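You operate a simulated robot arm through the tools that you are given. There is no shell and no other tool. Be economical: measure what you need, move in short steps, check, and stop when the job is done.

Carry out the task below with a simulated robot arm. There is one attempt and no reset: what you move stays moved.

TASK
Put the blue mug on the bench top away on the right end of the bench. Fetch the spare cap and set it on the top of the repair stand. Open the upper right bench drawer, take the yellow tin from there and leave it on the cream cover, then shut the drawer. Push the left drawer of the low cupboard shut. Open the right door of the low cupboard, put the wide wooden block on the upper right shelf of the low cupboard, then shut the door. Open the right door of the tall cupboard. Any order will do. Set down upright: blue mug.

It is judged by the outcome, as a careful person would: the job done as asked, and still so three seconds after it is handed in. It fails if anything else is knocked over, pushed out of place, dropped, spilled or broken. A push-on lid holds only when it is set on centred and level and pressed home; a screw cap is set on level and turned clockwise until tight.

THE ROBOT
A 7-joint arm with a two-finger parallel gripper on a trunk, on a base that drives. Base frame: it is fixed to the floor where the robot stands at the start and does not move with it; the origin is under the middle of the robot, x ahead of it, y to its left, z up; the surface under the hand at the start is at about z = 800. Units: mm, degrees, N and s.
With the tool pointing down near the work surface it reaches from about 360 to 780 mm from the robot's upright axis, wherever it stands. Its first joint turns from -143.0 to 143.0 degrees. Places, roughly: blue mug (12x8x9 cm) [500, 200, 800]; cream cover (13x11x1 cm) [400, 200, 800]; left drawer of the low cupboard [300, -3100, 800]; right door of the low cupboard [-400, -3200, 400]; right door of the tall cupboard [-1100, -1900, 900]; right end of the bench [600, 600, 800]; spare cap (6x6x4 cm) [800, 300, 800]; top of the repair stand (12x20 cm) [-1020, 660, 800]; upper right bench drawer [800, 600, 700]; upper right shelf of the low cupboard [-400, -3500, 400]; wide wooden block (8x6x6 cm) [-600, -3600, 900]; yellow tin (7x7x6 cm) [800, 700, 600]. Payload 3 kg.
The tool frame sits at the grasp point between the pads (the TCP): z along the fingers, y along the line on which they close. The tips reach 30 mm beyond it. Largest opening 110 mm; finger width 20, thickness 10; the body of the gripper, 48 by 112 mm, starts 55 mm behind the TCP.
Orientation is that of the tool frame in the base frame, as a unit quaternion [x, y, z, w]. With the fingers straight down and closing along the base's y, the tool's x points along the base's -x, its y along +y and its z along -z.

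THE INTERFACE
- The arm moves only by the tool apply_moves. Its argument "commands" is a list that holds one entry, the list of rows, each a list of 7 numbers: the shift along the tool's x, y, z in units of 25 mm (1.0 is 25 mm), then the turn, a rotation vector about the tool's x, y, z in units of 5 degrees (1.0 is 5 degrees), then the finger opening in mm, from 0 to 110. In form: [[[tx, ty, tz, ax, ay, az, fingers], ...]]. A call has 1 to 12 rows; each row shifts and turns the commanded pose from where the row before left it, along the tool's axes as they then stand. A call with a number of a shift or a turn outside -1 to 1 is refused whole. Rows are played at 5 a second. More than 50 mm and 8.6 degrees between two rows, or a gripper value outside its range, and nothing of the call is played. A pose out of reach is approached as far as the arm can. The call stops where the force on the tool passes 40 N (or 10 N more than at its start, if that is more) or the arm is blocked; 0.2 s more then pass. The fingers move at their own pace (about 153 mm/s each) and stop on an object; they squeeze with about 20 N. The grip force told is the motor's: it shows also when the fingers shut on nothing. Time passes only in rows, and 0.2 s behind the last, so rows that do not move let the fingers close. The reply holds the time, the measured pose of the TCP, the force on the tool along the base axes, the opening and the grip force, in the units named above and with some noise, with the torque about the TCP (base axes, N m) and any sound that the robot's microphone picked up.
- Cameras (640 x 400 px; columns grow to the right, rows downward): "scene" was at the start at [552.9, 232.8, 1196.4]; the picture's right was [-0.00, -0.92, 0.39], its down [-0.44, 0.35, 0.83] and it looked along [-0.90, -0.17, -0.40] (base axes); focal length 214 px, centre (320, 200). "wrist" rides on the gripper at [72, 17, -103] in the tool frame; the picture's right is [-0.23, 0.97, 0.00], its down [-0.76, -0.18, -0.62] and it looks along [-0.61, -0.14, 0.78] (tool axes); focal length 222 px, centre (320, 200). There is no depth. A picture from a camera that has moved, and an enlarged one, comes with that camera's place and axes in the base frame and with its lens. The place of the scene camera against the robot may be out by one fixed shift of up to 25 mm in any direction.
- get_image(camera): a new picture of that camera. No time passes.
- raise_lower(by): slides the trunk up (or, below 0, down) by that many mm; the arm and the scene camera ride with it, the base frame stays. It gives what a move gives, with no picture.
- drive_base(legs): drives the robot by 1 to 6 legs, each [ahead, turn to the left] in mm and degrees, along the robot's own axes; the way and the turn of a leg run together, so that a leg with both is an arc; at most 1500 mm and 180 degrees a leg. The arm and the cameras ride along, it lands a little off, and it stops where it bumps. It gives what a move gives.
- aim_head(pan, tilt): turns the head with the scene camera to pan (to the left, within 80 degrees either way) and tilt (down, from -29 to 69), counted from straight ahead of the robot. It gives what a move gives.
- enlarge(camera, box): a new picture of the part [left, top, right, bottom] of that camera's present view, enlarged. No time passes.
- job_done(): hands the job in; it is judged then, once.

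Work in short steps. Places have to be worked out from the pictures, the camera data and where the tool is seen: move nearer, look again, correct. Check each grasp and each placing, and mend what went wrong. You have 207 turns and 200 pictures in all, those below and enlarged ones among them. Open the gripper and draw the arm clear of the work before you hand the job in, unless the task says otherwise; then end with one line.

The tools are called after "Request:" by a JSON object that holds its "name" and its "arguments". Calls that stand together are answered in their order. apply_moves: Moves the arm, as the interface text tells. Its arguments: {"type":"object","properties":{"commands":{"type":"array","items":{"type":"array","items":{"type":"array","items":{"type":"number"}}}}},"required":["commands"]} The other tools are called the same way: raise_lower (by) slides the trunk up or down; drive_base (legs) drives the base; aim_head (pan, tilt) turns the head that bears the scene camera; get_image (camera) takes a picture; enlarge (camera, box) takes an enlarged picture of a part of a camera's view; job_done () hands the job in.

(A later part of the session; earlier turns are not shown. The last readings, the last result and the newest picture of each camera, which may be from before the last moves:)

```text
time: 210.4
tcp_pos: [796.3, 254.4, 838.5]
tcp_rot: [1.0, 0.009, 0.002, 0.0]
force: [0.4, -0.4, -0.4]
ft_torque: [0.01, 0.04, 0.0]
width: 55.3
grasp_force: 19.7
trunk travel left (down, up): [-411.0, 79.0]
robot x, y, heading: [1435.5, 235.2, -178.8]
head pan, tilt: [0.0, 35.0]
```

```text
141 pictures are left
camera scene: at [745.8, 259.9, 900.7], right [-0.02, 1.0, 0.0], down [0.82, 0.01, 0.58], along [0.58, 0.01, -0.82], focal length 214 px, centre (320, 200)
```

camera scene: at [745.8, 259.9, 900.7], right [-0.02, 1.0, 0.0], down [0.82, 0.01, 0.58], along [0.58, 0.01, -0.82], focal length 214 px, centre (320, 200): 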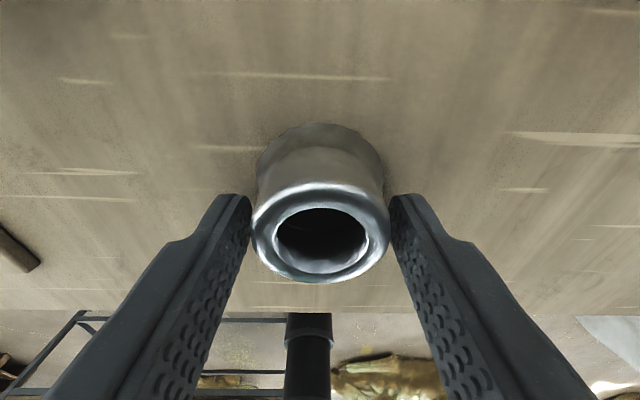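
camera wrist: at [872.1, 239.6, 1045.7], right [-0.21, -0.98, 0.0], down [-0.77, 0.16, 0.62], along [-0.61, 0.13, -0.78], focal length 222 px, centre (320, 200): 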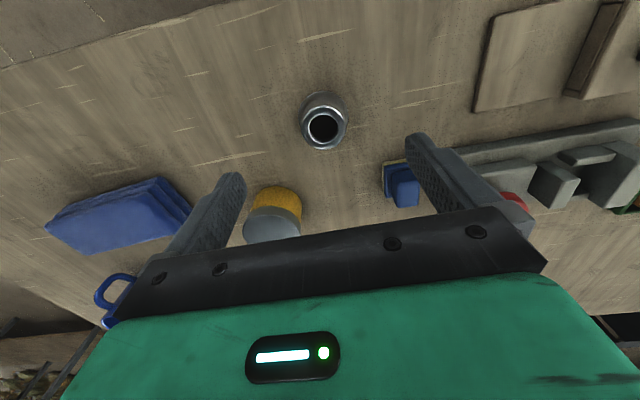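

Gripped at 55 mm. I lift and check that it doesn't slip.

Request:
{"name": "apply_moves", "arguments": {"commands": [[[0, 0, -0.5, 0, 0, 0, 20], [0, 0, -1, 0, 0, 0, 20], [0, 0, -1, 0, 0, 0, 20], [0, 0, -1, 0, 0, 0, 20], [0, 0, -1, 0, 0, 0, 20], [0, 0, -1, 0, 0, 0, 20], [0, 0, -1, 0, 0, 0, 20], [0, 0, -1, 0, 0, 0, 20], [0, 0, -1, 0, 0, 0, 20]]]}}

Request:
{"name": "get_image", "arguments": {"camera": "scene"}}

```text
time: 212.4
tcp_pos: [796.6, 254.7, 1052.2]
tcp_rot: [1.0, 0.009, 0.001, -0.001]
force: [0.2, -0.7, -0.4]
ft_torque: [-0.01, 0.0, 0.01]
width: 55.6
grasp_force: 20.1
trunk travel left (down, up): [-411.0, 79.0]
robot x, y, heading: [1433.3, 234.1, -178.5]
head pan, tilt: [0.0, 35.0]
```

```text
140 pictures are left
camera scene: at [745.7, 260.0, 1113.6], right [-0.02, 1.0, 0.0], down [0.82, 0.01, 0.58], along [0.58, 0.01, -0.82], focal length 214 px, centre (320, 200)
```

scene: 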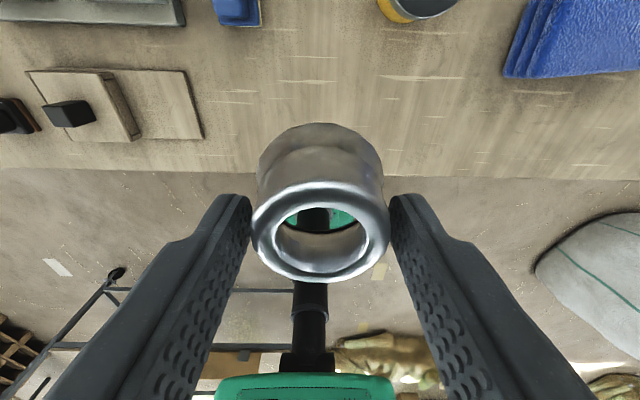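

The cap is held well. I drive back around the right end toward the repair stand.

Request:
{"name": "drive_base", "arguments": {"legs": [[0, -91.5], [1250, 0], [0, 90], [1500, 0], [150, 0], [0, 90]]}}

Request:
{"name": "aim_head", "arguments": {"pan": -75, "tilt": 0}}

Request:
{"name": "get_image", "arguments": {"camera": "scene"}}

```text
time: 238.5
tcp_pos: [-265.4, 859.2, 1050.8]
tcp_rot: [0.723, 0.691, 0.0, -0.001]
force: [-5.4, 0.2, 0.3]
ft_torque: [-0.04, -0.49, -0.06]
width: 50.5
grasp_force: 20.2
trunk travel left (down, up): [-411.0, 79.0]
robot x, y, heading: [-277.2, 1496.4, -91.8]
head pan, tilt: [0.0, 35.0]
```

```text
time: 239.9
tcp_pos: [-263.9, 858.1, 1050.8]
tcp_rot: [0.722, 0.691, 0.0, -0.002]
force: [0.4, 0.2, -0.5]
ft_torque: [0.0, 0.01, -0.04]
width: 50.4
grasp_force: 20.0
trunk travel left (down, up): [-411.0, 79.0]
robot x, y, heading: [-276.4, 1496.5, -91.5]
head pan, tilt: [-75.0, 0.0]
```

```text
139 pictures are left
camera scene: at [-351.4, 758.1, 1178.2], right [-0.26, 0.01, 0.97], down [0.04, 1.0, 0.0], along [-0.97, 0.04, -0.26], focal length 214 px, centre (320, 200)
```

scene: 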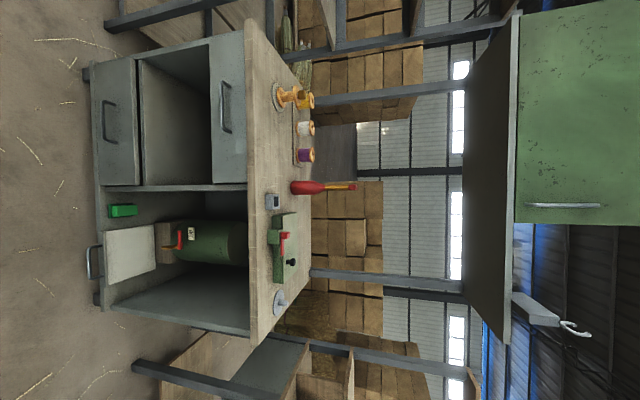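

The opening went from 55 to 50, so the cap has slid in the grip. I check it.

Request:
{"name": "aim_head", "arguments": {"pan": 0, "tilt": 35}}

Request:
{"name": "get_image", "arguments": {"camera": "scene"}}

Request:
{"name": "get_image", "arguments": {"camera": "wrist"}}

```text
time: 241.4
tcp_pos: [-264.6, 856.8, 1051.8]
tcp_rot: [0.722, 0.691, 0.001, -0.001]
force: [0.5, -0.9, -1.0]
ft_torque: [0.02, 0.03, -0.03]
width: 50.5
grasp_force: 20.1
trunk travel left (down, up): [-411.0, 79.0]
robot x, y, heading: [-278.1, 1495.9, -91.6]
head pan, tilt: [0.0, 35.0]
```

```text
138 pictures are left
camera scene: at [-262.6, 810.4, 1113.5], right [-1.0, 0.04, 0.0], down [0.04, 0.82, 0.58], along [0.02, 0.57, -0.82], focal length 214 px, centre (320, 200)
```

scene: 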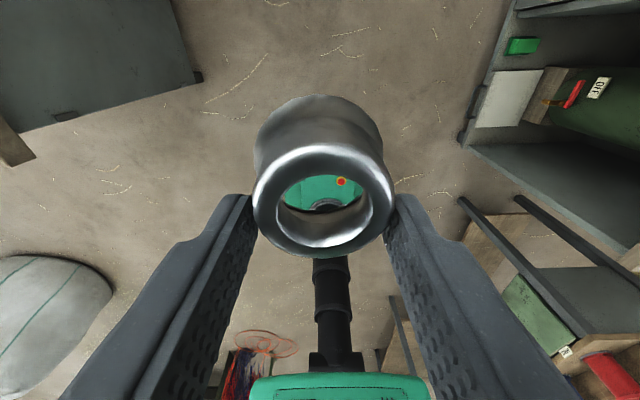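

```text
137 pictures are left
camera wrist: at [-242.3, 930.3, 1155.5], right [0.96, -0.27, 0.0], down [-0.21, -0.75, 0.62], along [-0.17, -0.6, -0.78], focal length 222 px, centre (320, 200)
```

wrist: 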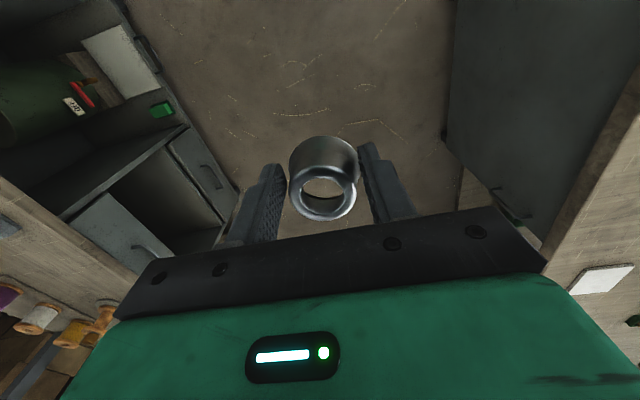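

The cap is still held, only slightly shifted. The target spot on the stand's wooden top, about (-1020, 660), looks free, so I drive to face it.

Request:
{"name": "drive_base", "arguments": {"legs": [[0, -7], [830, 0], [0, -81.5]]}}

Request:
{"name": "get_image", "arguments": {"camera": "wrist"}}

Request:
{"name": "get_image", "arguments": {"camera": "scene"}}

```text
time: 250.0
tcp_pos: [-1041.2, 645.3, 1049.4]
tcp_rot: [1.0, -0.009, 0.002, -0.001]
force: [-0.9, 1.2, -0.6]
ft_torque: [0.0, -0.04, 0.0]
width: 50.0
grasp_force: 20.1
trunk travel left (down, up): [-411.0, 79.0]
robot x, y, heading: [-399.8, 609.1, 179.4]
head pan, tilt: [0.0, 35.0]
```

```text
136 pictures are left
camera wrist: at [-968.1, 627.0, 1154.6], right [-0.25, -0.97, 0.0], down [-0.76, 0.19, 0.62], along [-0.6, 0.16, -0.78], focal length 222 px, centre (320, 200)
```

wrist: 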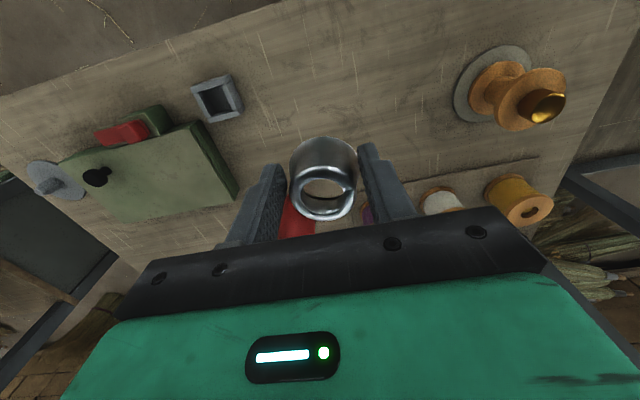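

```text
135 pictures are left
camera scene: at [-1091.3, 651.9, 1112.3], right [0.02, 1.0, 0.0], down [0.82, -0.02, 0.58], along [0.58, -0.01, -0.82], focal length 214 px, centre (320, 200)
```

scene: 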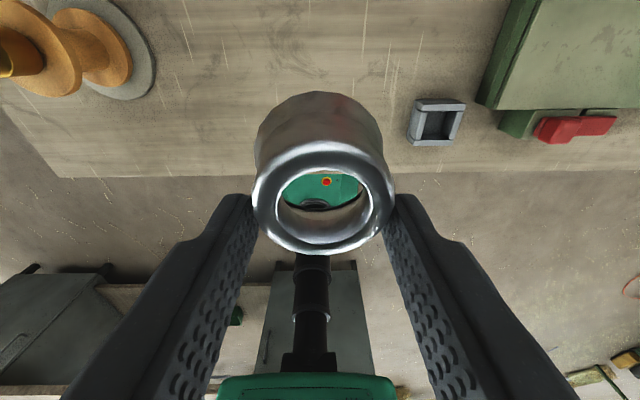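

The spot is clear. I move to (-1025, 655) and lower to just above the top.

Request:
{"name": "apply_moves", "arguments": {"commands": [[[0.65, -0.4, 0, 0, 0, 0, 20], [0, 0, 1, 0, 0, 0, 20], [0, 0, 1, 0, 0, 0, 20], [0, 0, 1, 0, 0, 0, 20], [0, 0, 1, 0, 0, 0, 20], [0, 0, 1, 0, 0, 0, 20], [0, 0, 1, 0, 0, 0, 20], [0, 0, 0.8, 0, 0, 0, 20], [0, 0, 0.3, 0, 0, 0, 20]]]}}

Request:
{"name": "get_image", "arguments": {"camera": "scene"}}

Request:
{"name": "get_image", "arguments": {"camera": "wrist"}}

```text
time: 252.0
tcp_pos: [-1022.5, 655.6, 873.4]
tcp_rot: [1.0, -0.009, 0.002, -0.001]
force: [-0.7, 0.7, 0.3]
ft_torque: [0.01, 0.01, -0.04]
width: 50.3
grasp_force: 19.7
trunk travel left (down, up): [-411.0, 79.0]
robot x, y, heading: [-402.5, 607.1, 179.0]
head pan, tilt: [0.0, 35.0]
```

```text
134 pictures are left
camera scene: at [-1073.2, 662.3, 935.9], right [0.02, 1.0, 0.0], down [0.82, -0.02, 0.58], along [0.58, -0.01, -0.82], focal length 214 px, centre (320, 200)
```

scene: 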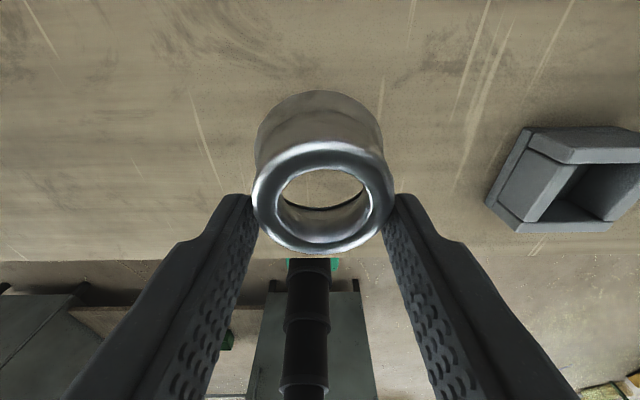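

```text
133 pictures are left
camera wrist: at [-949.9, 637.4, 978.0], right [-0.25, -0.97, 0.0], down [-0.76, 0.19, 0.62], along [-0.6, 0.15, -0.78], focal length 222 px, centre (320, 200)
```

wrist: 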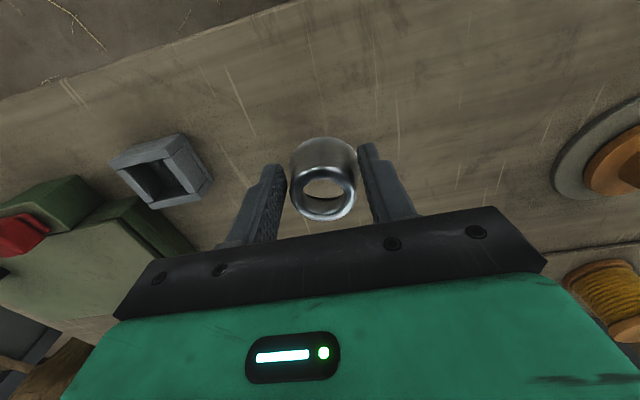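

Still free above the surface. I step down finely until contact.

Request:
{"name": "apply_moves", "arguments": {"commands": [[[0, 0, 0.2, 0, 0, 0, 20], [0, 0, 0.2, 0, 0, 0, 20], [0, 0, 0.2, 0, 0, 0, 20], [0, 0, 0.12, 0, 0, 0, 20], [0, 0, 0.12, 0, 0, 0, 20]]]}}

```text
time: 253.2
tcp_pos: [-1022.8, 656.0, 852.5]
tcp_rot: [1.0, -0.01, 0.001, -0.001]
force: [0.8, 0.2, 0.1]
ft_torque: [0.0, 0.01, 0.01]
width: 50.2
grasp_force: 20.2
trunk travel left (down, up): [-411.0, 79.0]
robot x, y, heading: [-402.5, 605.7, 179.3]
head pan, tilt: [0.0, 35.0]
```

Request:
{"name": "apply_moves", "arguments": {"commands": [[[0, 0, 0.1, 0, 0, 0, 20], [0, 0, 0.1, 0, 0, 0, 20], [0, 0, 0.1, 0, 0, 0, 20], [0, 0, 0.1, 0, 0, 0, 20]]]}}

```text
time: 254.2
tcp_pos: [-1021.1, 654.2, 843.6]
tcp_rot: [1.0, -0.01, 0.001, -0.001]
force: [0.5, -2.5, 11.6]
ft_torque: [0.05, -0.12, -0.03]
width: 50.1
grasp_force: 20.3
trunk travel left (down, up): [-411.0, 79.0]
robot x, y, heading: [-401.7, 600.3, 179.5]
head pan, tilt: [0.0, 35.0]
```

Contact. I release, rise, and check the cap.

Request:
{"name": "apply_moves", "arguments": {"commands": [[[0, 0, -0.04, 0, 0, 0, 30], [0, 0, 0, 0, 0, 0, 80], [0, 0, 0, 0, 0, 0, 90], [0, 0, -1, 0, 0, 0, 90], [0, 0, -1, 0, 0, 0, 100], [0, 0, -1, 0, 0, 0, 110], [0, 0, -1, 0, 0, 0, 110], [0, 0, -1, 0, 0, 0, 110], [0, 0, -1, 0, 0, 0, 110], [0, 0, -1, 0, 0, 0, 110], [0, 0, -1, 0, 0, 0, 110]]]}}

Request:
{"name": "get_image", "arguments": {"camera": "scene"}}

```text
time: 256.6
tcp_pos: [-1022.8, 655.3, 1044.3]
tcp_rot: [1.0, -0.011, 0.001, -0.002]
force: [0.5, 0.0, 0.7]
ft_torque: [0.0, 0.01, -0.03]
width: 110.2
grasp_force: 0.2
trunk travel left (down, up): [-411.0, 79.0]
robot x, y, heading: [-401.4, 604.2, 179.3]
head pan, tilt: [0.0, 35.0]
```

```text
132 pictures are left
camera scene: at [-1073.2, 662.7, 1105.9], right [0.02, 1.0, 0.0], down [0.82, -0.02, 0.58], along [0.58, -0.01, -0.82], focal length 214 px, centre (320, 200)
```

scene: 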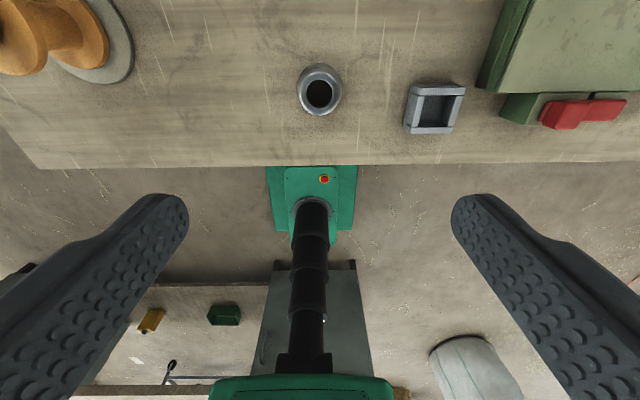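

The cap stands flat on the stand top. Now back to the tin: I drive to face the bench near y≈320.

Request:
{"name": "drive_base", "arguments": {"legs": [[0, 90.7], [285, 0], [0, 90], [345, 0]]}}

Request:
{"name": "aim_head", "arguments": {"pan": 0, "tilt": 0}}

Request:
{"name": "get_image", "arguments": {"camera": "scene"}}

```text
time: 265.1
tcp_pos: [98.5, -52.3, 1044.7]
tcp_rot: [0.283, 0.959, -0.003, -0.002]
force: [1.9, 1.6, 0.8]
ft_torque: [-0.15, 0.05, 0.03]
width: 110.5
grasp_force: 0.1
trunk travel left (down, up): [-411.0, 79.0]
robot x, y, heading: [-459.0, 243.6, -30.8]
head pan, tilt: [0.0, 35.0]
stopped in leg 3: the robot was blocked; the commanded pose is now the measured one
```

```text
time: 266.1
tcp_pos: [97.5, -53.4, 1044.5]
tcp_rot: [0.283, 0.959, 0.0, -0.002]
force: [-0.3, 0.0, -0.3]
ft_torque: [0.01, 0.0, 0.0]
width: 109.9
grasp_force: 0.1
trunk travel left (down, up): [-411.0, 79.0]
robot x, y, heading: [-459.5, 237.1, -30.7]
head pan, tilt: [0.0, 0.0]
```

```text
131 pictures are left
camera scene: at [193.5, -107.3, 1104.9], right [-0.54, -0.84, 0.0], down [-0.84, 0.54, 0.0], along [0.0, 0.0, -1.0], focal length 214 px, centre (320, 200)
```

scene: 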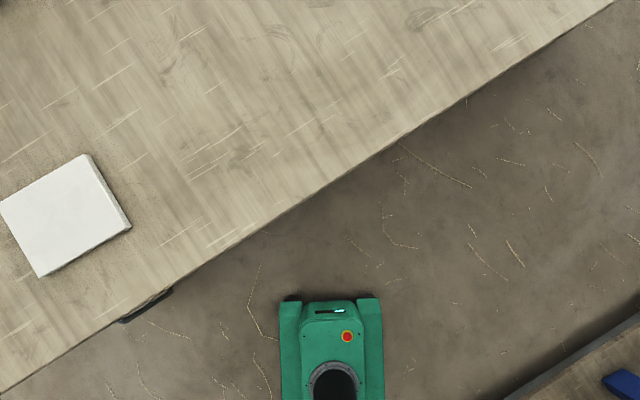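

The rear bumped on the shelf side. I go forward first, then turn to heading 0 and approach the bench.

Request:
{"name": "drive_base", "arguments": {"legs": [[190, 0], [0, 30.8], [245, 0]]}}

Request:
{"name": "get_image", "arguments": {"camera": "scene"}}

```text
time: 270.6
tcp_pos: [579.5, 179.9, 1044.4]
tcp_rot: [0.016, 1.0, -0.002, -0.001]
force: [-0.7, 0.5, -0.5]
ft_torque: [0.04, 0.03, -0.03]
width: 109.7
grasp_force: 0.0
trunk travel left (down, up): [-411.0, 79.0]
robot x, y, heading: [-50.9, 131.3, 0.4]
head pan, tilt: [0.0, 0.0]
```

```text
130 pictures are left
camera scene: at [692.6, 181.8, 1104.6], right [-0.03, -1.0, 0.0], down [-1.0, 0.03, 0.0], along [0.0, 0.0, -1.0], focal length 214 px, centre (320, 200)
```

scene: 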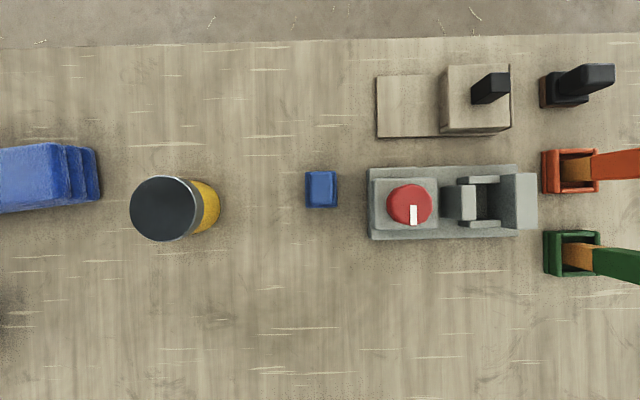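

The tin appears at about y≈360 in this view. I move the hand above it and check with both cameras.

Request:
{"name": "apply_moves", "arguments": {"commands": [[[-0.75, 1, 0, 0, 0, -0.37, 110], [-0.75, 1, 0, 0, 0, 0, 110], [-0.75, 1, 0, 0, 0, 0, 110], [-0.75, 1, 0, 0, 0, 0, 110], [-0.75, 1, 0, 0, 0, 0, 110], [-0.75, 1, 0, 0, 0, 0, 110], [0, 0.8, 0, 0, 0, 0, 110]]]}}

Request:
{"name": "aim_head", "arguments": {"pan": 0, "tilt": 35}}

Request:
{"name": "get_image", "arguments": {"camera": "scene"}}

Request:
{"name": "get_image", "arguments": {"camera": "wrist"}}

```text
time: 272.2
tcp_pos: [692.3, 348.6, 1042.0]
tcp_rot: [0.0, 1.0, -0.002, -0.002]
force: [0.4, 0.4, 0.3]
ft_torque: [0.02, -0.02, 0.02]
width: 109.8
grasp_force: 0.1
trunk travel left (down, up): [-411.0, 79.0]
robot x, y, heading: [-50.3, 126.7, 0.4]
head pan, tilt: [0.0, 0.0]
```

```text
time: 273.2
tcp_pos: [693.8, 347.7, 1043.4]
tcp_rot: [0.0, 1.0, -0.001, -0.001]
force: [0.1, 0.0, 0.4]
ft_torque: [0.01, 0.02, 0.03]
width: 110.0
grasp_force: 0.1
trunk travel left (down, up): [-411.0, 79.0]
robot x, y, heading: [-51.3, 127.5, 0.4]
head pan, tilt: [0.0, 35.0]
```

```text
129 pictures are left
camera scene: at [750.3, 355.1, 1106.1], right [0.0, -1.0, 0.0], down [-0.82, 0.0, 0.58], along [-0.58, 0.0, -0.82], focal length 214 px, centre (320, 200)
```

scene: 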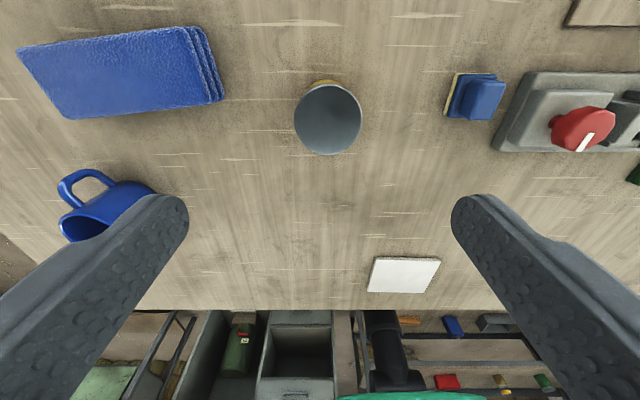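

```text
128 pictures are left
camera wrist: at [621.7, 366.8, 1148.2], right [0.23, 0.97, 0.0], down [0.76, -0.18, 0.62], along [0.6, -0.14, -0.78], focal length 222 px, centre (320, 200)
```

wrist: 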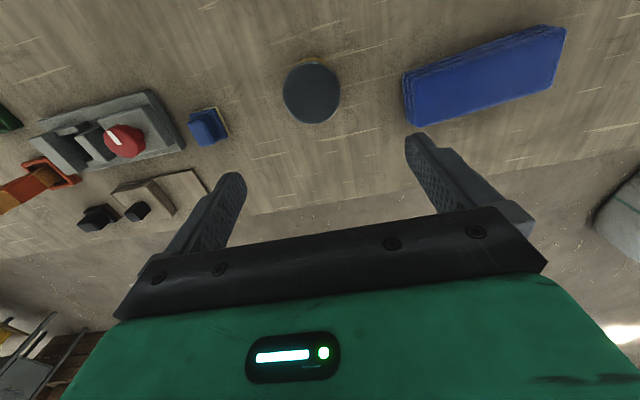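

Both cameras put the tin at about (685, 345). I lower onto it, gripping slightly lower than before.

Request:
{"name": "apply_moves", "arguments": {"commands": [[[0.33, -0.1, 1, 0, 0, 0, 110], [0, 0, 1, 0, 0, 0, 110], [0, 0, 1, 0, 0, 0, 110], [0, 0, 1, 0, 0, 0, 110], [0, 0, 1, 0, 0, 0, 110], [0, 0, 1, 0, 0, 0, 110]]]}}

Request:
{"name": "get_image", "arguments": {"camera": "scene"}}

```text
time: 274.6
tcp_pos: [683.1, 346.4, 894.4]
tcp_rot: [0.001, 1.0, -0.001, -0.001]
force: [-0.1, 0.9, -0.6]
ft_torque: [0.0, -0.01, 0.0]
width: 109.8
grasp_force: 0.2
trunk travel left (down, up): [-411.0, 79.0]
robot x, y, heading: [-51.6, 130.0, 0.5]
head pan, tilt: [0.0, 35.0]
```

```text
127 pictures are left
camera scene: at [741.4, 352.5, 956.3], right [0.0, -1.0, 0.0], down [-0.82, 0.0, 0.57], along [-0.57, 0.0, -0.82], focal length 214 px, centre (320, 200)
```

scene: 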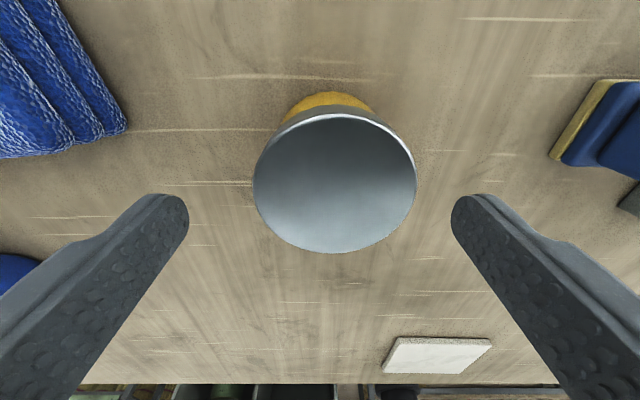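

It's well centred. I lower the last 55 mm and close.

Request:
{"name": "apply_moves", "arguments": {"commands": [[[-0.08, -0.06, 1, 0, 0, 0, 110], [0, 0, 1, 0, 0, 0, 110], [0, 0, 0.22, 0, 0, 0, 110], [0, 0, 0, 0, 0, 0, 40], [0, 0, 0, 0, 0, 0, 40], [0, 0, 0, 0, 0, 0, 40], [0, 0, -1, 0, 0, 0, 40], [0, 0, -1, 0, 0, 0, 40], [0, 0, -1, 0, 0, 0, 40], [0, 0, -1, 0, 0, 0, 40]]]}}

Request:
{"name": "get_image", "arguments": {"camera": "scene"}}

```text
time: 276.8
tcp_pos: [687.2, 345.5, 938.1]
tcp_rot: [0.001, 1.0, -0.001, -0.001]
force: [-0.4, 0.4, -2.6]
ft_torque: [-0.02, 0.0, 0.0]
width: 67.4
grasp_force: 20.6
trunk travel left (down, up): [-411.0, 79.0]
robot x, y, heading: [-49.2, 129.3, 0.6]
head pan, tilt: [0.0, 35.0]
```

```text
126 pictures are left
camera scene: at [744.3, 351.1, 1001.7], right [0.0, -1.0, 0.0], down [-0.82, 0.0, 0.58], along [-0.58, 0.0, -0.82], focal length 214 px, centre (320, 200)
```

scene: 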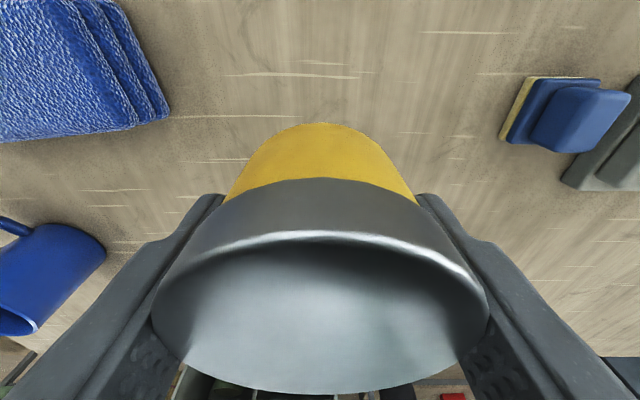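

The tin is held. I carry it toward the cover, stopping short to measure the cover's place.

Request:
{"name": "apply_moves", "arguments": {"commands": [[[0.9, -0.6, -0.3, 0, 0, 0, 40], [0.9, -0.6, -0.3, 0, 0, 0, 40], [0.9, -0.6, -0.3, 0, 0, 0, 40], [0.9, -0.6, 0, 0, 0, 0, 40], [0.9, -0.6, 0, 0, 0, 0, 40], [0.9, -0.6, 0, 0, 0, 0, 40], [0.9, -0.6, 0, 0, 0, 0, 40], [0.9, -0.6, 0, 0, 0, 0, 40], [0.9, -0.6, 0, 0, 0, 0, 40], [0.9, -0.6, 0, 0, 0, 0, 40], [0.9, -0.6, 0, 0, 0, 0, 40], [0.9, -0.3, 0, 0, 0, 0, 40]]]}}

Request:
{"name": "aim_head", "arguments": {"pan": 0, "tilt": 5}}

Request:
{"name": "get_image", "arguments": {"camera": "scene"}}

Request:
{"name": "get_image", "arguments": {"camera": "wrist"}}

```text
time: 279.4
tcp_pos: [415.0, 171.7, 961.5]
tcp_rot: [0.001, 1.0, -0.001, -0.002]
force: [0.6, -0.5, -0.9]
ft_torque: [0.0, 0.01, -0.02]
width: 67.3
grasp_force: 20.1
trunk travel left (down, up): [-411.0, 79.0]
robot x, y, heading: [-48.2, 130.5, 0.5]
head pan, tilt: [0.0, 35.0]
```

```text
time: 280.3
tcp_pos: [416.4, 172.0, 963.5]
tcp_rot: [0.0, 1.0, -0.001, -0.001]
force: [-0.5, 0.1, -2.1]
ft_torque: [0.02, 0.02, -0.03]
width: 67.6
grasp_force: 19.8
trunk travel left (down, up): [-411.0, 79.0]
robot x, y, heading: [-48.7, 129.5, 0.6]
head pan, tilt: [0.0, 5.0]
```

```text
125 pictures are left
camera scene: at [521.6, 178.3, 1020.8], right [0.0, -1.0, 0.0], down [-1.0, 0.0, 0.09], along [-0.09, 0.0, -1.0], focal length 214 px, centre (320, 200)
```

scene: 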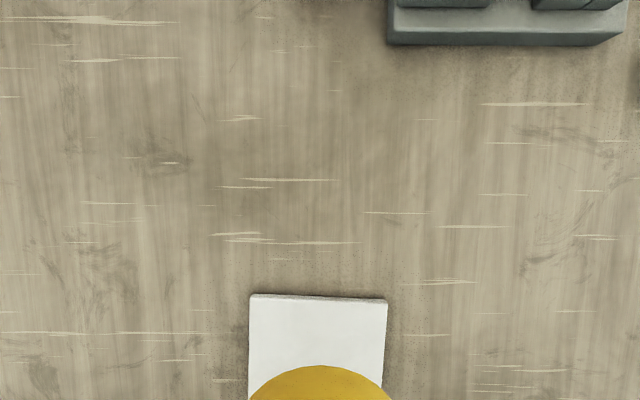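

```text
124 pictures are left
camera wrist: at [344.9, 190.1, 1066.8], right [0.23, 0.97, 0.0], down [0.76, -0.18, 0.62], along [0.6, -0.14, -0.78], focal length 222 px, centre (320, 200)
```

wrist: 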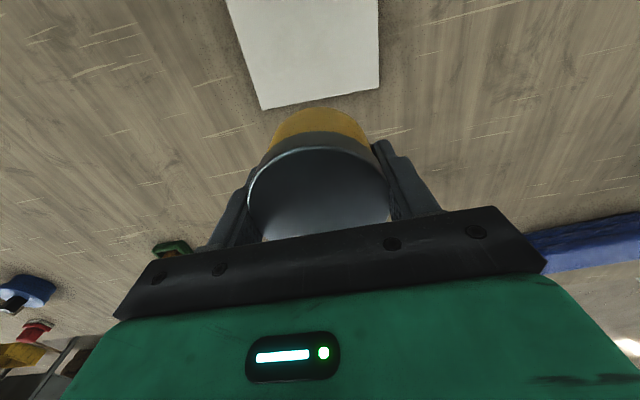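

The cover's centre is about (351, 176). I move above it and lower close to it.

Request:
{"name": "apply_moves", "arguments": {"commands": [[[0.9, 0.06, 0, 0, 0, 0, 40], [0.9, 0.06, 0, 0, 0, 0, 40], [0.8, 0.06, 0, 0, 0, 0, 40], [0, 0, 1, 0, 0, 0, 40], [0, 0, 1, 0, 0, 0, 40], [0, 0, 1, 0, 0, 0, 40], [0, 0, 0.8, 0, 0, 0, 40], [0, 0, 0.3, 0, 0, 0, 40], [0, 0, 0, 0, 0, 0, 40]]]}}

Request:
{"name": "get_image", "arguments": {"camera": "wrist"}}

Request:
{"name": "get_image", "arguments": {"camera": "scene"}}

```text
time: 282.3
tcp_pos: [351.2, 175.7, 860.0]
tcp_rot: [0.001, 1.0, -0.001, -0.002]
force: [0.1, 0.5, -2.4]
ft_torque: [0.03, -0.03, 0.04]
width: 67.6
grasp_force: 19.6
trunk travel left (down, up): [-411.0, 79.0]
robot x, y, heading: [-50.3, 127.9, 0.6]
head pan, tilt: [0.0, 5.0]
```

```text
123 pictures are left
camera wrist: at [279.2, 193.9, 964.4], right [0.23, 0.97, 0.0], down [0.76, -0.18, 0.62], along [0.6, -0.14, -0.78], focal length 222 px, centre (320, 200)
```

wrist: 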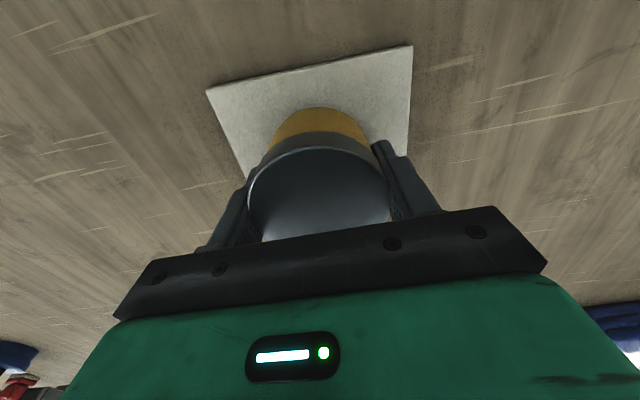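

```text
122 pictures are left
camera scene: at [456.0, 182.0, 918.5], right [0.0, -1.0, 0.0], down [-1.0, 0.0, 0.09], along [-0.09, 0.0, -1.0], focal length 214 px, centre (320, 200)
```

scene: 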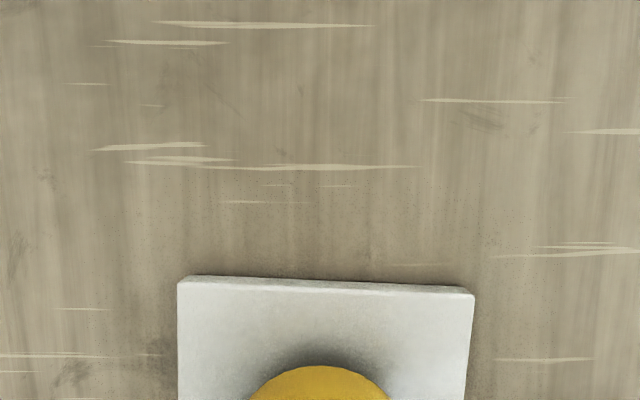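

It's well centred on the cover. I lower finely to contact.

Request:
{"name": "apply_moves", "arguments": {"commands": [[[0, 0, 0.16, 0, 0, 0, 40], [0, 0, 0.12, 0, 0, 0, 40], [0, 0, 0.1, 0, 0, 0, 40], [0, 0, 0.08, 0, 0, 0, 40], [0, 0, 0, 0, 0, 0, 40]]]}}

```text
time: 283.5
tcp_pos: [349.1, 177.7, 848.4]
tcp_rot: [0.0, 1.0, -0.001, -0.002]
force: [-0.5, -0.1, -1.2]
ft_torque: [-0.01, -0.02, -0.03]
width: 67.7
grasp_force: 19.9
trunk travel left (down, up): [-411.0, 79.0]
robot x, y, heading: [-50.7, 128.3, 0.3]
head pan, tilt: [0.0, 5.0]
```

Request:
{"name": "apply_moves", "arguments": {"commands": [[[0, 0, 0.08, 0, 0, 0, 40], [0, 0, 0.08, 0, 0, 0, 40], [0, 0, 0.08, 0, 0, 0, 40]]]}}

```text
time: 284.3
tcp_pos: [349.9, 176.9, 843.3]
tcp_rot: [0.0, 1.0, -0.001, -0.001]
force: [1.1, 1.4, 13.4]
ft_torque: [0.3, -0.02, 0.01]
width: 67.6
grasp_force: 19.7
trunk travel left (down, up): [-411.0, 79.0]
robot x, y, heading: [-50.5, 127.5, 0.6]
head pan, tilt: [0.0, 5.0]
```

Contact on the cover. I release, rise and check.

Request:
{"name": "apply_moves", "arguments": {"commands": [[[0, 0, -0.05, 0, 0, 0, 50], [0, 0, 0, 0, 0, 0, 100], [0, 0, 0, 0, 0, 0, 110], [0, 0, -1, 0, 0, 0, 110], [0, 0, -1, 0, 0, 0, 110], [0, 0, -1, 0, 0, 0, 110], [0, 0, -1, 0, 0, 0, 110], [0, 0, -1, 0, 0, 0, 110], [0, 0, -1, 0, 0, 0, 110], [0, 0, -1, 0, 0, 0, 110], [0, 0, -1, 0, 0, 0, 110]]]}}

Request:
{"name": "aim_head", "arguments": {"pan": 0, "tilt": 35}}

Request:
{"name": "get_image", "arguments": {"camera": "scene"}}

```text
time: 286.7
tcp_pos: [349.4, 178.0, 1044.4]
tcp_rot: [0.0, 1.0, -0.002, -0.001]
force: [-0.8, 0.6, -0.3]
ft_torque: [-0.01, -0.02, 0.02]
width: 109.9
grasp_force: 0.0
trunk travel left (down, up): [-411.0, 79.0]
robot x, y, heading: [-47.8, 132.0, 0.5]
head pan, tilt: [0.0, 5.0]
```

```text
time: 287.7
tcp_pos: [350.0, 176.5, 1044.3]
tcp_rot: [0.0, 1.0, -0.002, -0.002]
force: [-0.3, -0.7, -0.4]
ft_torque: [0.02, -0.01, 0.01]
width: 110.2
grasp_force: 0.1
trunk travel left (down, up): [-411.0, 79.0]
robot x, y, heading: [-52.3, 130.5, 0.4]
head pan, tilt: [0.0, 35.0]
```

```text
121 pictures are left
camera scene: at [407.7, 183.1, 1106.9], right [0.0, -1.0, 0.0], down [-0.82, 0.0, 0.58], along [-0.58, 0.0, -0.82], focal length 214 px, centre (320, 200)
```

scene: 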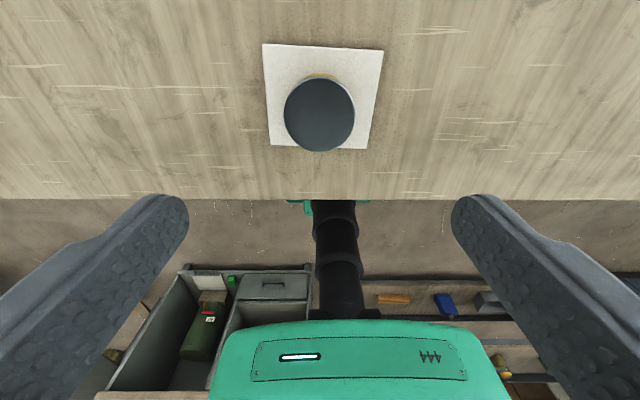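

The tin stands on the cover. The bench jobs are done, so I drive along the aisle toward the cupboards.

Request:
{"name": "drive_base", "arguments": {"legs": [[-300, 0], [0, -90.4], [1300, 0]]}}

Request:
{"name": "aim_head", "arguments": {"pan": 0, "tilt": -29}}

Request:
{"name": "get_image", "arguments": {"camera": "scene"}}

Request:
{"name": "get_image", "arguments": {"camera": "wrist"}}

```text
time: 293.7
tcp_pos: [-300.5, -276.7, 1045.9]
tcp_rot: [0.704, 0.71, 0.001, -0.002]
force: [-0.6, 0.1, 0.1]
ft_torque: [0.03, -0.1, -0.01]
width: 110.1
grasp_force: 0.1
trunk travel left (down, up): [-411.0, 79.0]
robot x, y, heading: [-296.0, 127.3, -88.6]
head pan, tilt: [0.0, 35.0]
stopped in leg 2: the robot was blocked; the commanded pose is now the measured one
```

```text
time: 295.1
tcp_pos: [-298.2, -276.2, 1046.8]
tcp_rot: [0.703, 0.711, 0.001, -0.002]
force: [0.0, 0.4, -0.3]
ft_torque: [0.0, 0.01, -0.03]
width: 109.9
grasp_force: 0.1
trunk travel left (down, up): [-411.0, 79.0]
robot x, y, heading: [-295.5, 123.2, -88.8]
head pan, tilt: [0.0, -28.6]
```

```text
120 pictures are left
camera scene: at [-293.4, -420.6, 1128.8], right [-1.0, -0.01, 0.0], down [-0.01, 0.88, -0.48], along [0.0, -0.48, -0.88], focal length 214 px, centre (320, 200)
```

scene: 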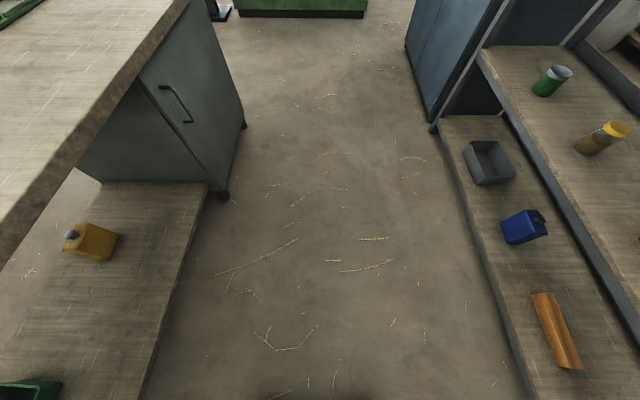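

```text
119 pictures are left
camera wrist: at [-281.1, -203.4, 1150.0], right [0.98, -0.22, 0.0], down [-0.17, -0.77, 0.62], along [-0.14, -0.61, -0.78], focal length 222 px, centre (320, 200)
```

wrist: 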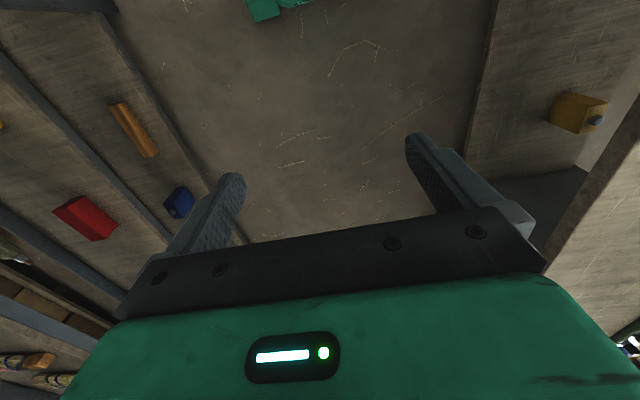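

The aisle ahead is clear and the heading is about -89°. I continue along it.

Request:
{"name": "drive_base", "arguments": {"legs": [[1300, -1]]}}

Request:
{"name": "get_image", "arguments": {"camera": "scene"}}

Request:
{"name": "aim_head", "arguments": {"pan": -70, "tilt": -20}}

Request:
{"name": "get_image", "arguments": {"camera": "scene"}}

```text
time: 301.6
tcp_pos: [-295.4, -1585.7, 1044.4]
tcp_rot: [0.712, 0.702, 0.0, -0.001]
force: [0.6, 0.3, 0.0]
ft_torque: [-0.04, 0.02, 0.03]
width: 109.9
grasp_force: 0.0
trunk travel left (down, up): [-411.0, 79.0]
robot x, y, heading: [-282.2, -1183.8, -89.9]
head pan, tilt: [0.0, -28.6]
```

```text
118 pictures are left
camera scene: at [-292.1, -1729.9, 1128.8], right [-1.0, 0.01, 0.0], down [0.01, 0.88, -0.48], along [-0.01, -0.48, -0.88], focal length 214 px, centre (320, 200)
```

scene: 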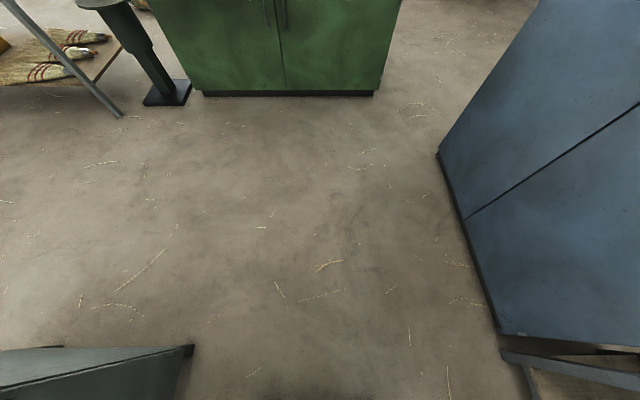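

```text
time: 303.0
tcp_pos: [-294.6, -1585.9, 1046.1]
tcp_rot: [0.711, 0.703, 0.0, -0.001]
force: [1.0, 0.4, -0.2]
ft_torque: [-0.02, 0.05, 0.01]
width: 110.3
grasp_force: 0.1
trunk travel left (down, up): [-411.0, 79.0]
robot x, y, heading: [-283.3, -1183.8, -90.0]
head pan, tilt: [-70.0, -20.0]
```

```text
117 pictures are left
camera scene: at [-363.3, -1718.3, 1170.4], right [-0.34, 0.0, 0.94], down [-0.31, 0.94, -0.11], along [-0.89, -0.33, -0.32], focal length 214 px, centre (320, 200)
```

scene: 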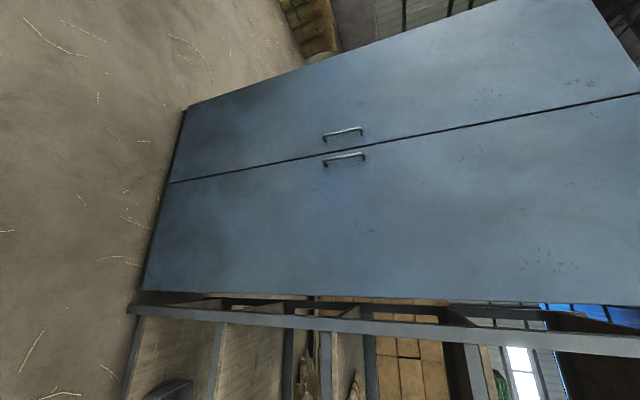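

The tall cupboard's doors face +x; the right door's vertical handle is near (-1050, -2142, 1014) with its hinge near y≈-1654. I'll position the robot so that reversing along an arc about the hinge pulls it open.

Request:
{"name": "drive_base", "arguments": {"legs": [[0, -10], [970, 0], [0, -29]]}}

Request:
{"name": "apply_moves", "arguments": {"commands": [[[0.03, -0.95, 0, 0, 0, 0.68, 110], [0.03, -0.95, 0, 0, 0, 0.68, 110], [0.03, -0.95, 0, 0, 0, 0.68, 110], [0.03, -0.95, 0, 0, 0, 0.68, 110], [0.03, -0.95, 0, 0, 0, 0.68, 110], [0.03, -0.95, 0, 0, 0, 0.68, 110], [0.03, -0.95, 0, 0, 0, 0.68, 110], [0.03, -0.95, 0, 0, 0, 0.68, 110], [0.03, -0.95, 0, 0, 0, 0.68, 110], [0.03, -0.95, 0, 0, 0, 0.68, 110], [0.03, -0.95, 0, 0, 0, 0.68, 110], [0.03, -0.95, 0, 0, 0, 0.68, 110]]]}}

Request:
{"name": "apply_moves", "arguments": {"commands": [[[0.03, -0.95, 0, 0, 0, 0.68, 110], [0.03, -0.95, 0, 0, 0, 0.68, 110], [0.03, -0.95, 0, 0, 0, 0.68, 110], [0, 0, 0, 0, -1, 0, 110], [0, 0, 0, 0, -1, 0, 110], [0, 0, 0, 0, -1, 0, 110], [0, 0, 0, 0, -1, 0, 110], [0, 0, 0, 0, -1, 0, 110], [0, 0, 0, 0, -1, 0, 110], [0, 0, 0, 0, -1, 0, 110], [0, 0, 0, 0, -1, 0, 110], [0, 0, 0, 0, -1, 0, 110]]]}}

Request:
{"name": "aim_head", "arguments": {"pan": 0, "tilt": 0}}

Request:
{"name": "get_image", "arguments": {"camera": "scene"}}

Request:
{"name": "get_image", "arguments": {"camera": "wrist"}}

```text
time: 310.3
tcp_pos: [-704.7, -2444.8, 1044.8]
tcp_rot: [0.903, 0.429, 0.002, -0.002]
force: [0.7, -0.3, -0.2]
ft_torque: [0.0, 0.0, 0.01]
width: 110.1
grasp_force: 0.0
trunk travel left (down, up): [-411.0, 79.0]
robot x, y, heading: [-430.6, -2148.9, -128.7]
head pan, tilt: [-70.0, -20.0]
```

```text
time: 312.9
tcp_pos: [-845.1, -2202.2, 1047.1]
tcp_rot: [0.996, 0.085, 0.0, -0.002]
force: [0.1, 0.1, 0.1]
ft_torque: [0.02, 0.03, 0.05]
width: 109.9
grasp_force: 0.0
trunk travel left (down, up): [-411.0, 79.0]
robot x, y, heading: [-431.8, -2150.9, -128.6]
head pan, tilt: [-70.0, -20.0]
```

```text
time: 315.5
tcp_pos: [-961.7, -2115.3, 1082.8]
tcp_rot: [0.924, -0.001, -0.383, -0.003]
force: [0.0, -0.3, 1.0]
ft_torque: [0.0, 0.01, -0.01]
width: 109.9
grasp_force: 0.0
out of reach, approached as far as the arm can: row 7, 8, 9, 10, 11, 12
trunk travel left (down, up): [-411.0, 79.0]
robot x, y, heading: [-433.1, -2147.1, -128.6]
head pan, tilt: [-70.0, -20.0]
```

```text
time: 316.9
tcp_pos: [-962.6, -2113.5, 1082.1]
tcp_rot: [0.924, 0.0, -0.381, -0.001]
force: [0.3, -0.3, 0.4]
ft_torque: [0.04, -0.04, 0.0]
width: 109.8
grasp_force: 0.0
trunk travel left (down, up): [-411.0, 79.0]
robot x, y, heading: [-430.8, -2150.9, -128.6]
head pan, tilt: [0.0, 0.0]
```

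```text
116 pictures are left
camera scene: at [-1008.5, -2108.6, 1209.4], right [0.0, 1.0, 0.0], down [0.71, 0.0, -0.71], along [-0.71, 0.01, -0.71], focal length 214 px, centre (320, 200)
```

scene: 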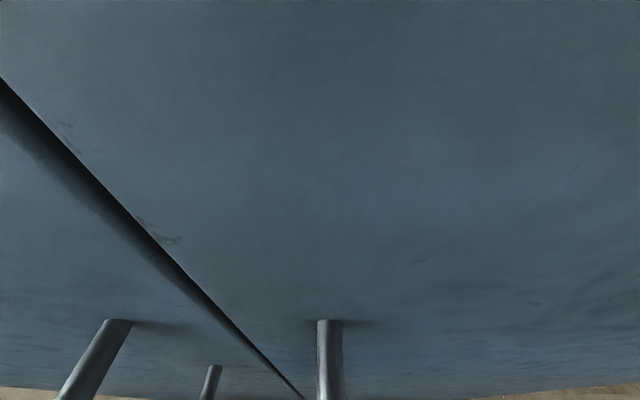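

```text
115 pictures are left
camera wrist: at [-837.0, -2131.4, 1105.8], right [-0.16, -0.97, 0.16], down [-0.1, 0.17, 0.98], along [-0.98, 0.15, -0.13], focal length 222 px, centre (320, 200)
```

wrist: 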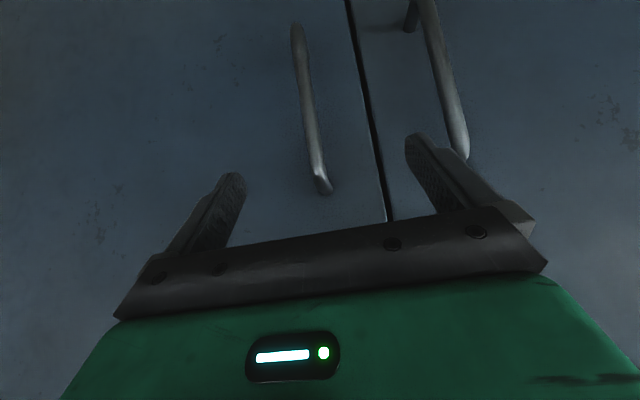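

Triangulated, the right door's bar is at x≈-1047, y≈-2103, z 888–1069, right on the tool's line. I tuck the head away and advance with a moderate opening.

Request:
{"name": "aim_head", "arguments": {"pan": 0, "tilt": 65}}

Request:
{"name": "apply_moves", "arguments": {"commands": [[[0, -0.42, 0.5, 0, 0, 0, 60], [0, 0, 1, 0, 0, 0, 60], [0, 0, 1, 0, 0, 0, 60], [0, 0, 0, 0, 0, 0, 60]]]}}

Request:
{"name": "get_image", "arguments": {"camera": "wrist"}}

```text
time: 318.2
tcp_pos: [-962.0, -2114.2, 1082.6]
tcp_rot: [0.924, -0.002, -0.381, -0.002]
force: [-0.6, -0.1, 0.2]
ft_torque: [-0.02, 0.02, 0.02]
width: 110.0
grasp_force: 0.2
trunk travel left (down, up): [-411.0, 79.0]
robot x, y, heading: [-430.3, -2149.7, -128.9]
head pan, tilt: [0.0, 65.0]
```

```text
time: 319.2
tcp_pos: [-1006.4, -2103.2, 1038.2]
tcp_rot: [0.924, -0.001, -0.382, -0.003]
force: [0.0, -0.7, -0.3]
ft_torque: [-0.01, 0.0, 0.0]
width: 59.9
grasp_force: 0.1
trunk travel left (down, up): [-411.0, 79.0]
robot x, y, heading: [-429.6, -2149.1, -128.7]
head pan, tilt: [0.0, 65.0]
```

```text
114 pictures are left
camera wrist: at [-881.2, -2120.6, 1061.5], right [-0.16, -0.97, 0.16], down [-0.1, 0.17, 0.98], along [-0.98, 0.15, -0.12], focal length 222 px, centre (320, 200)
```

wrist: 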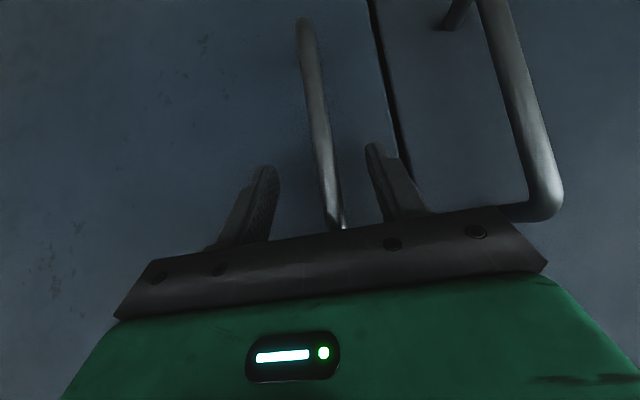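

The bar lies between the fingers. I advance 45 mm and close.

Request:
{"name": "apply_moves", "arguments": {"commands": [[[0, 0, 0.9, 0, 0, 0, 55], [0, 0, 0.9, 0, 0, 0, 50], [0, 0, 0, 0, 0, 0, 0], [0, 0, 0, 0, 0, 0, 0], [0, 0, 0, 0, 0, 0, 0]]]}}

Request:
{"name": "get_image", "arguments": {"camera": "wrist"}}

```text
time: 319.8
tcp_pos: [-1016.1, -2102.6, 1014.2]
tcp_rot: [0.927, -0.003, -0.374, -0.001]
force: [73.2, 4.1, 24.3]
ft_torque: [0.13, -0.36, -0.26]
width: 49.7
grasp_force: 0.0
trunk travel left (down, up): [-411.0, 79.0]
robot x, y, heading: [-427.8, -2147.2, -128.8]
head pan, tilt: [0.0, 65.0]
stopped in row 2: the force on the tool passed its limit at 266 N (the readings are from after the stop); the commanded pose is now the measured one
```

```text
113 pictures are left
camera wrist: at [-891.4, -2120.2, 1039.1], right [-0.17, -0.97, 0.16], down [-0.12, 0.18, 0.98], along [-0.98, 0.15, -0.14], focal length 222 px, centre (320, 200)
```

wrist: 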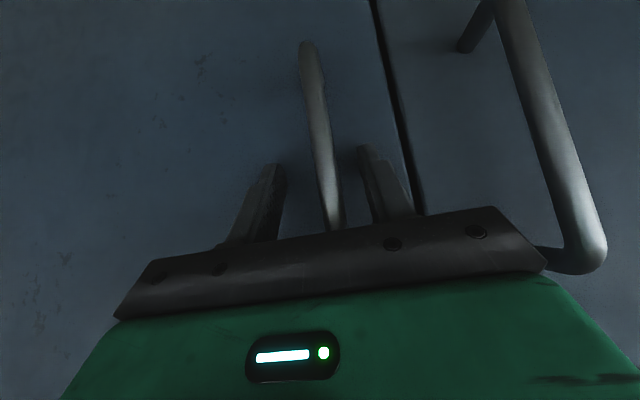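

The fingertips hit the door itself, so the bar is nearer than I judged and already deep between the fingers. I back off 12 mm and close.

Request:
{"name": "apply_moves", "arguments": {"commands": [[[0, 0, -0.5, 0, 0, 0, 50], [0, 0, -0.1, 0, 0, 0, 50], [0, 0, 0, 0, 0, 0, 0], [0, 0, 0, 0, 0, 0, 0], [0, 0, 0, 0, 0, 0, 0]]]}}

Request:
{"name": "get_image", "arguments": {"camera": "wrist"}}

```text
time: 321.0
tcp_pos: [-1015.6, -2108.9, 1026.4]
tcp_rot: [0.925, 0.0, -0.38, -0.004]
force: [9.5, -42.0, 22.6]
ft_torque: [-0.3, 0.02, -0.39]
width: 15.0
grasp_force: 20.6
trunk travel left (down, up): [-411.0, 79.0]
robot x, y, heading: [-429.1, -2151.4, -128.5]
head pan, tilt: [0.0, 65.0]
```

```text
112 pictures are left
camera wrist: at [-890.5, -2124.8, 1050.0], right [-0.16, -0.97, 0.15], down [-0.1, 0.17, 0.98], along [-0.98, 0.14, -0.13], focal length 222 px, centre (320, 200)
```

wrist: 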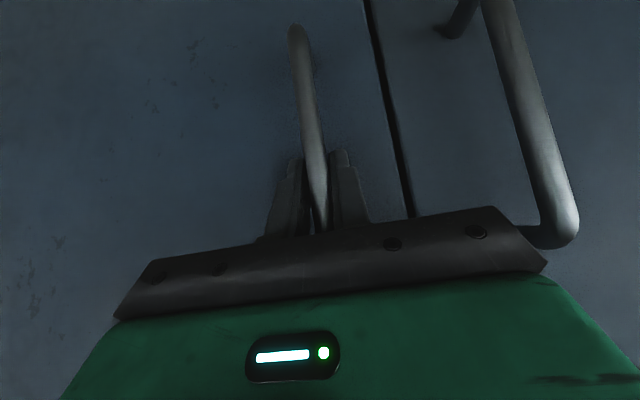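

The bar is gripped. I ease the side force, then start the arc: reverse with a left turn about the hinge (radius ≈ 793 mm).

Request:
{"name": "apply_moves", "arguments": {"commands": [[[0, 0.24, 0, 0, 0, 0, 0], [0, 0, 0, 0, 0, 0, 0]]]}}

Request:
{"name": "drive_base", "arguments": {"legs": [[-111, 8]]}}

Request:
{"name": "get_image", "arguments": {"camera": "wrist"}}

```text
time: 321.6
tcp_pos: [-1013.8, -2109.8, 1026.2]
tcp_rot: [0.925, -0.002, -0.38, -0.002]
force: [-0.5, -3.4, 13.5]
ft_torque: [-0.26, 0.36, -0.15]
width: 12.1
grasp_force: 45.4
trunk travel left (down, up): [-411.0, 79.0]
robot x, y, heading: [-430.0, -2152.7, -128.7]
head pan, tilt: [0.0, 65.0]
```

```text
time: 322.6
tcp_pos: [-975.9, -2104.6, 1025.5]
tcp_rot: [0.925, 0.041, -0.378, 0.016]
force: [0.4, -4.3, -1.9]
ft_torque: [-0.34, 1.14, 0.08]
width: 11.7
grasp_force: 44.7
trunk travel left (down, up): [-411.0, 79.0]
robot x, y, heading: [-390.7, -2087.8, -124.4]
head pan, tilt: [0.0, 65.0]
stopped in leg 1: the force on the tool passed its limit at 42 N (the readings are from after the stop); the commanded pose is now the measured one
```

```text
111 pictures are left
camera wrist: at [-848.3, -2110.6, 1049.8], right [-0.08, -0.98, 0.16], down [-0.12, 0.16, 0.98], along [-0.99, 0.05, -0.13], focal length 222 px, centre (320, 200)
```

wrist: 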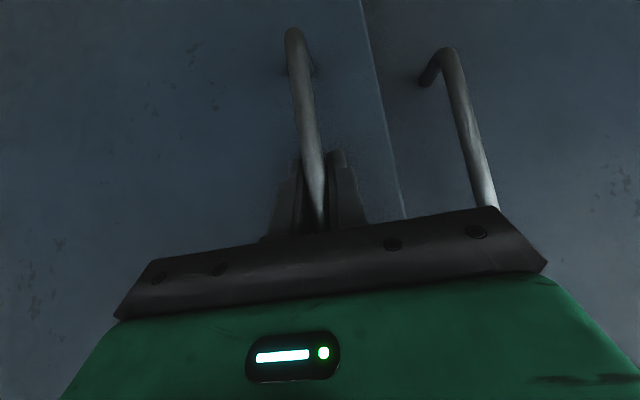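

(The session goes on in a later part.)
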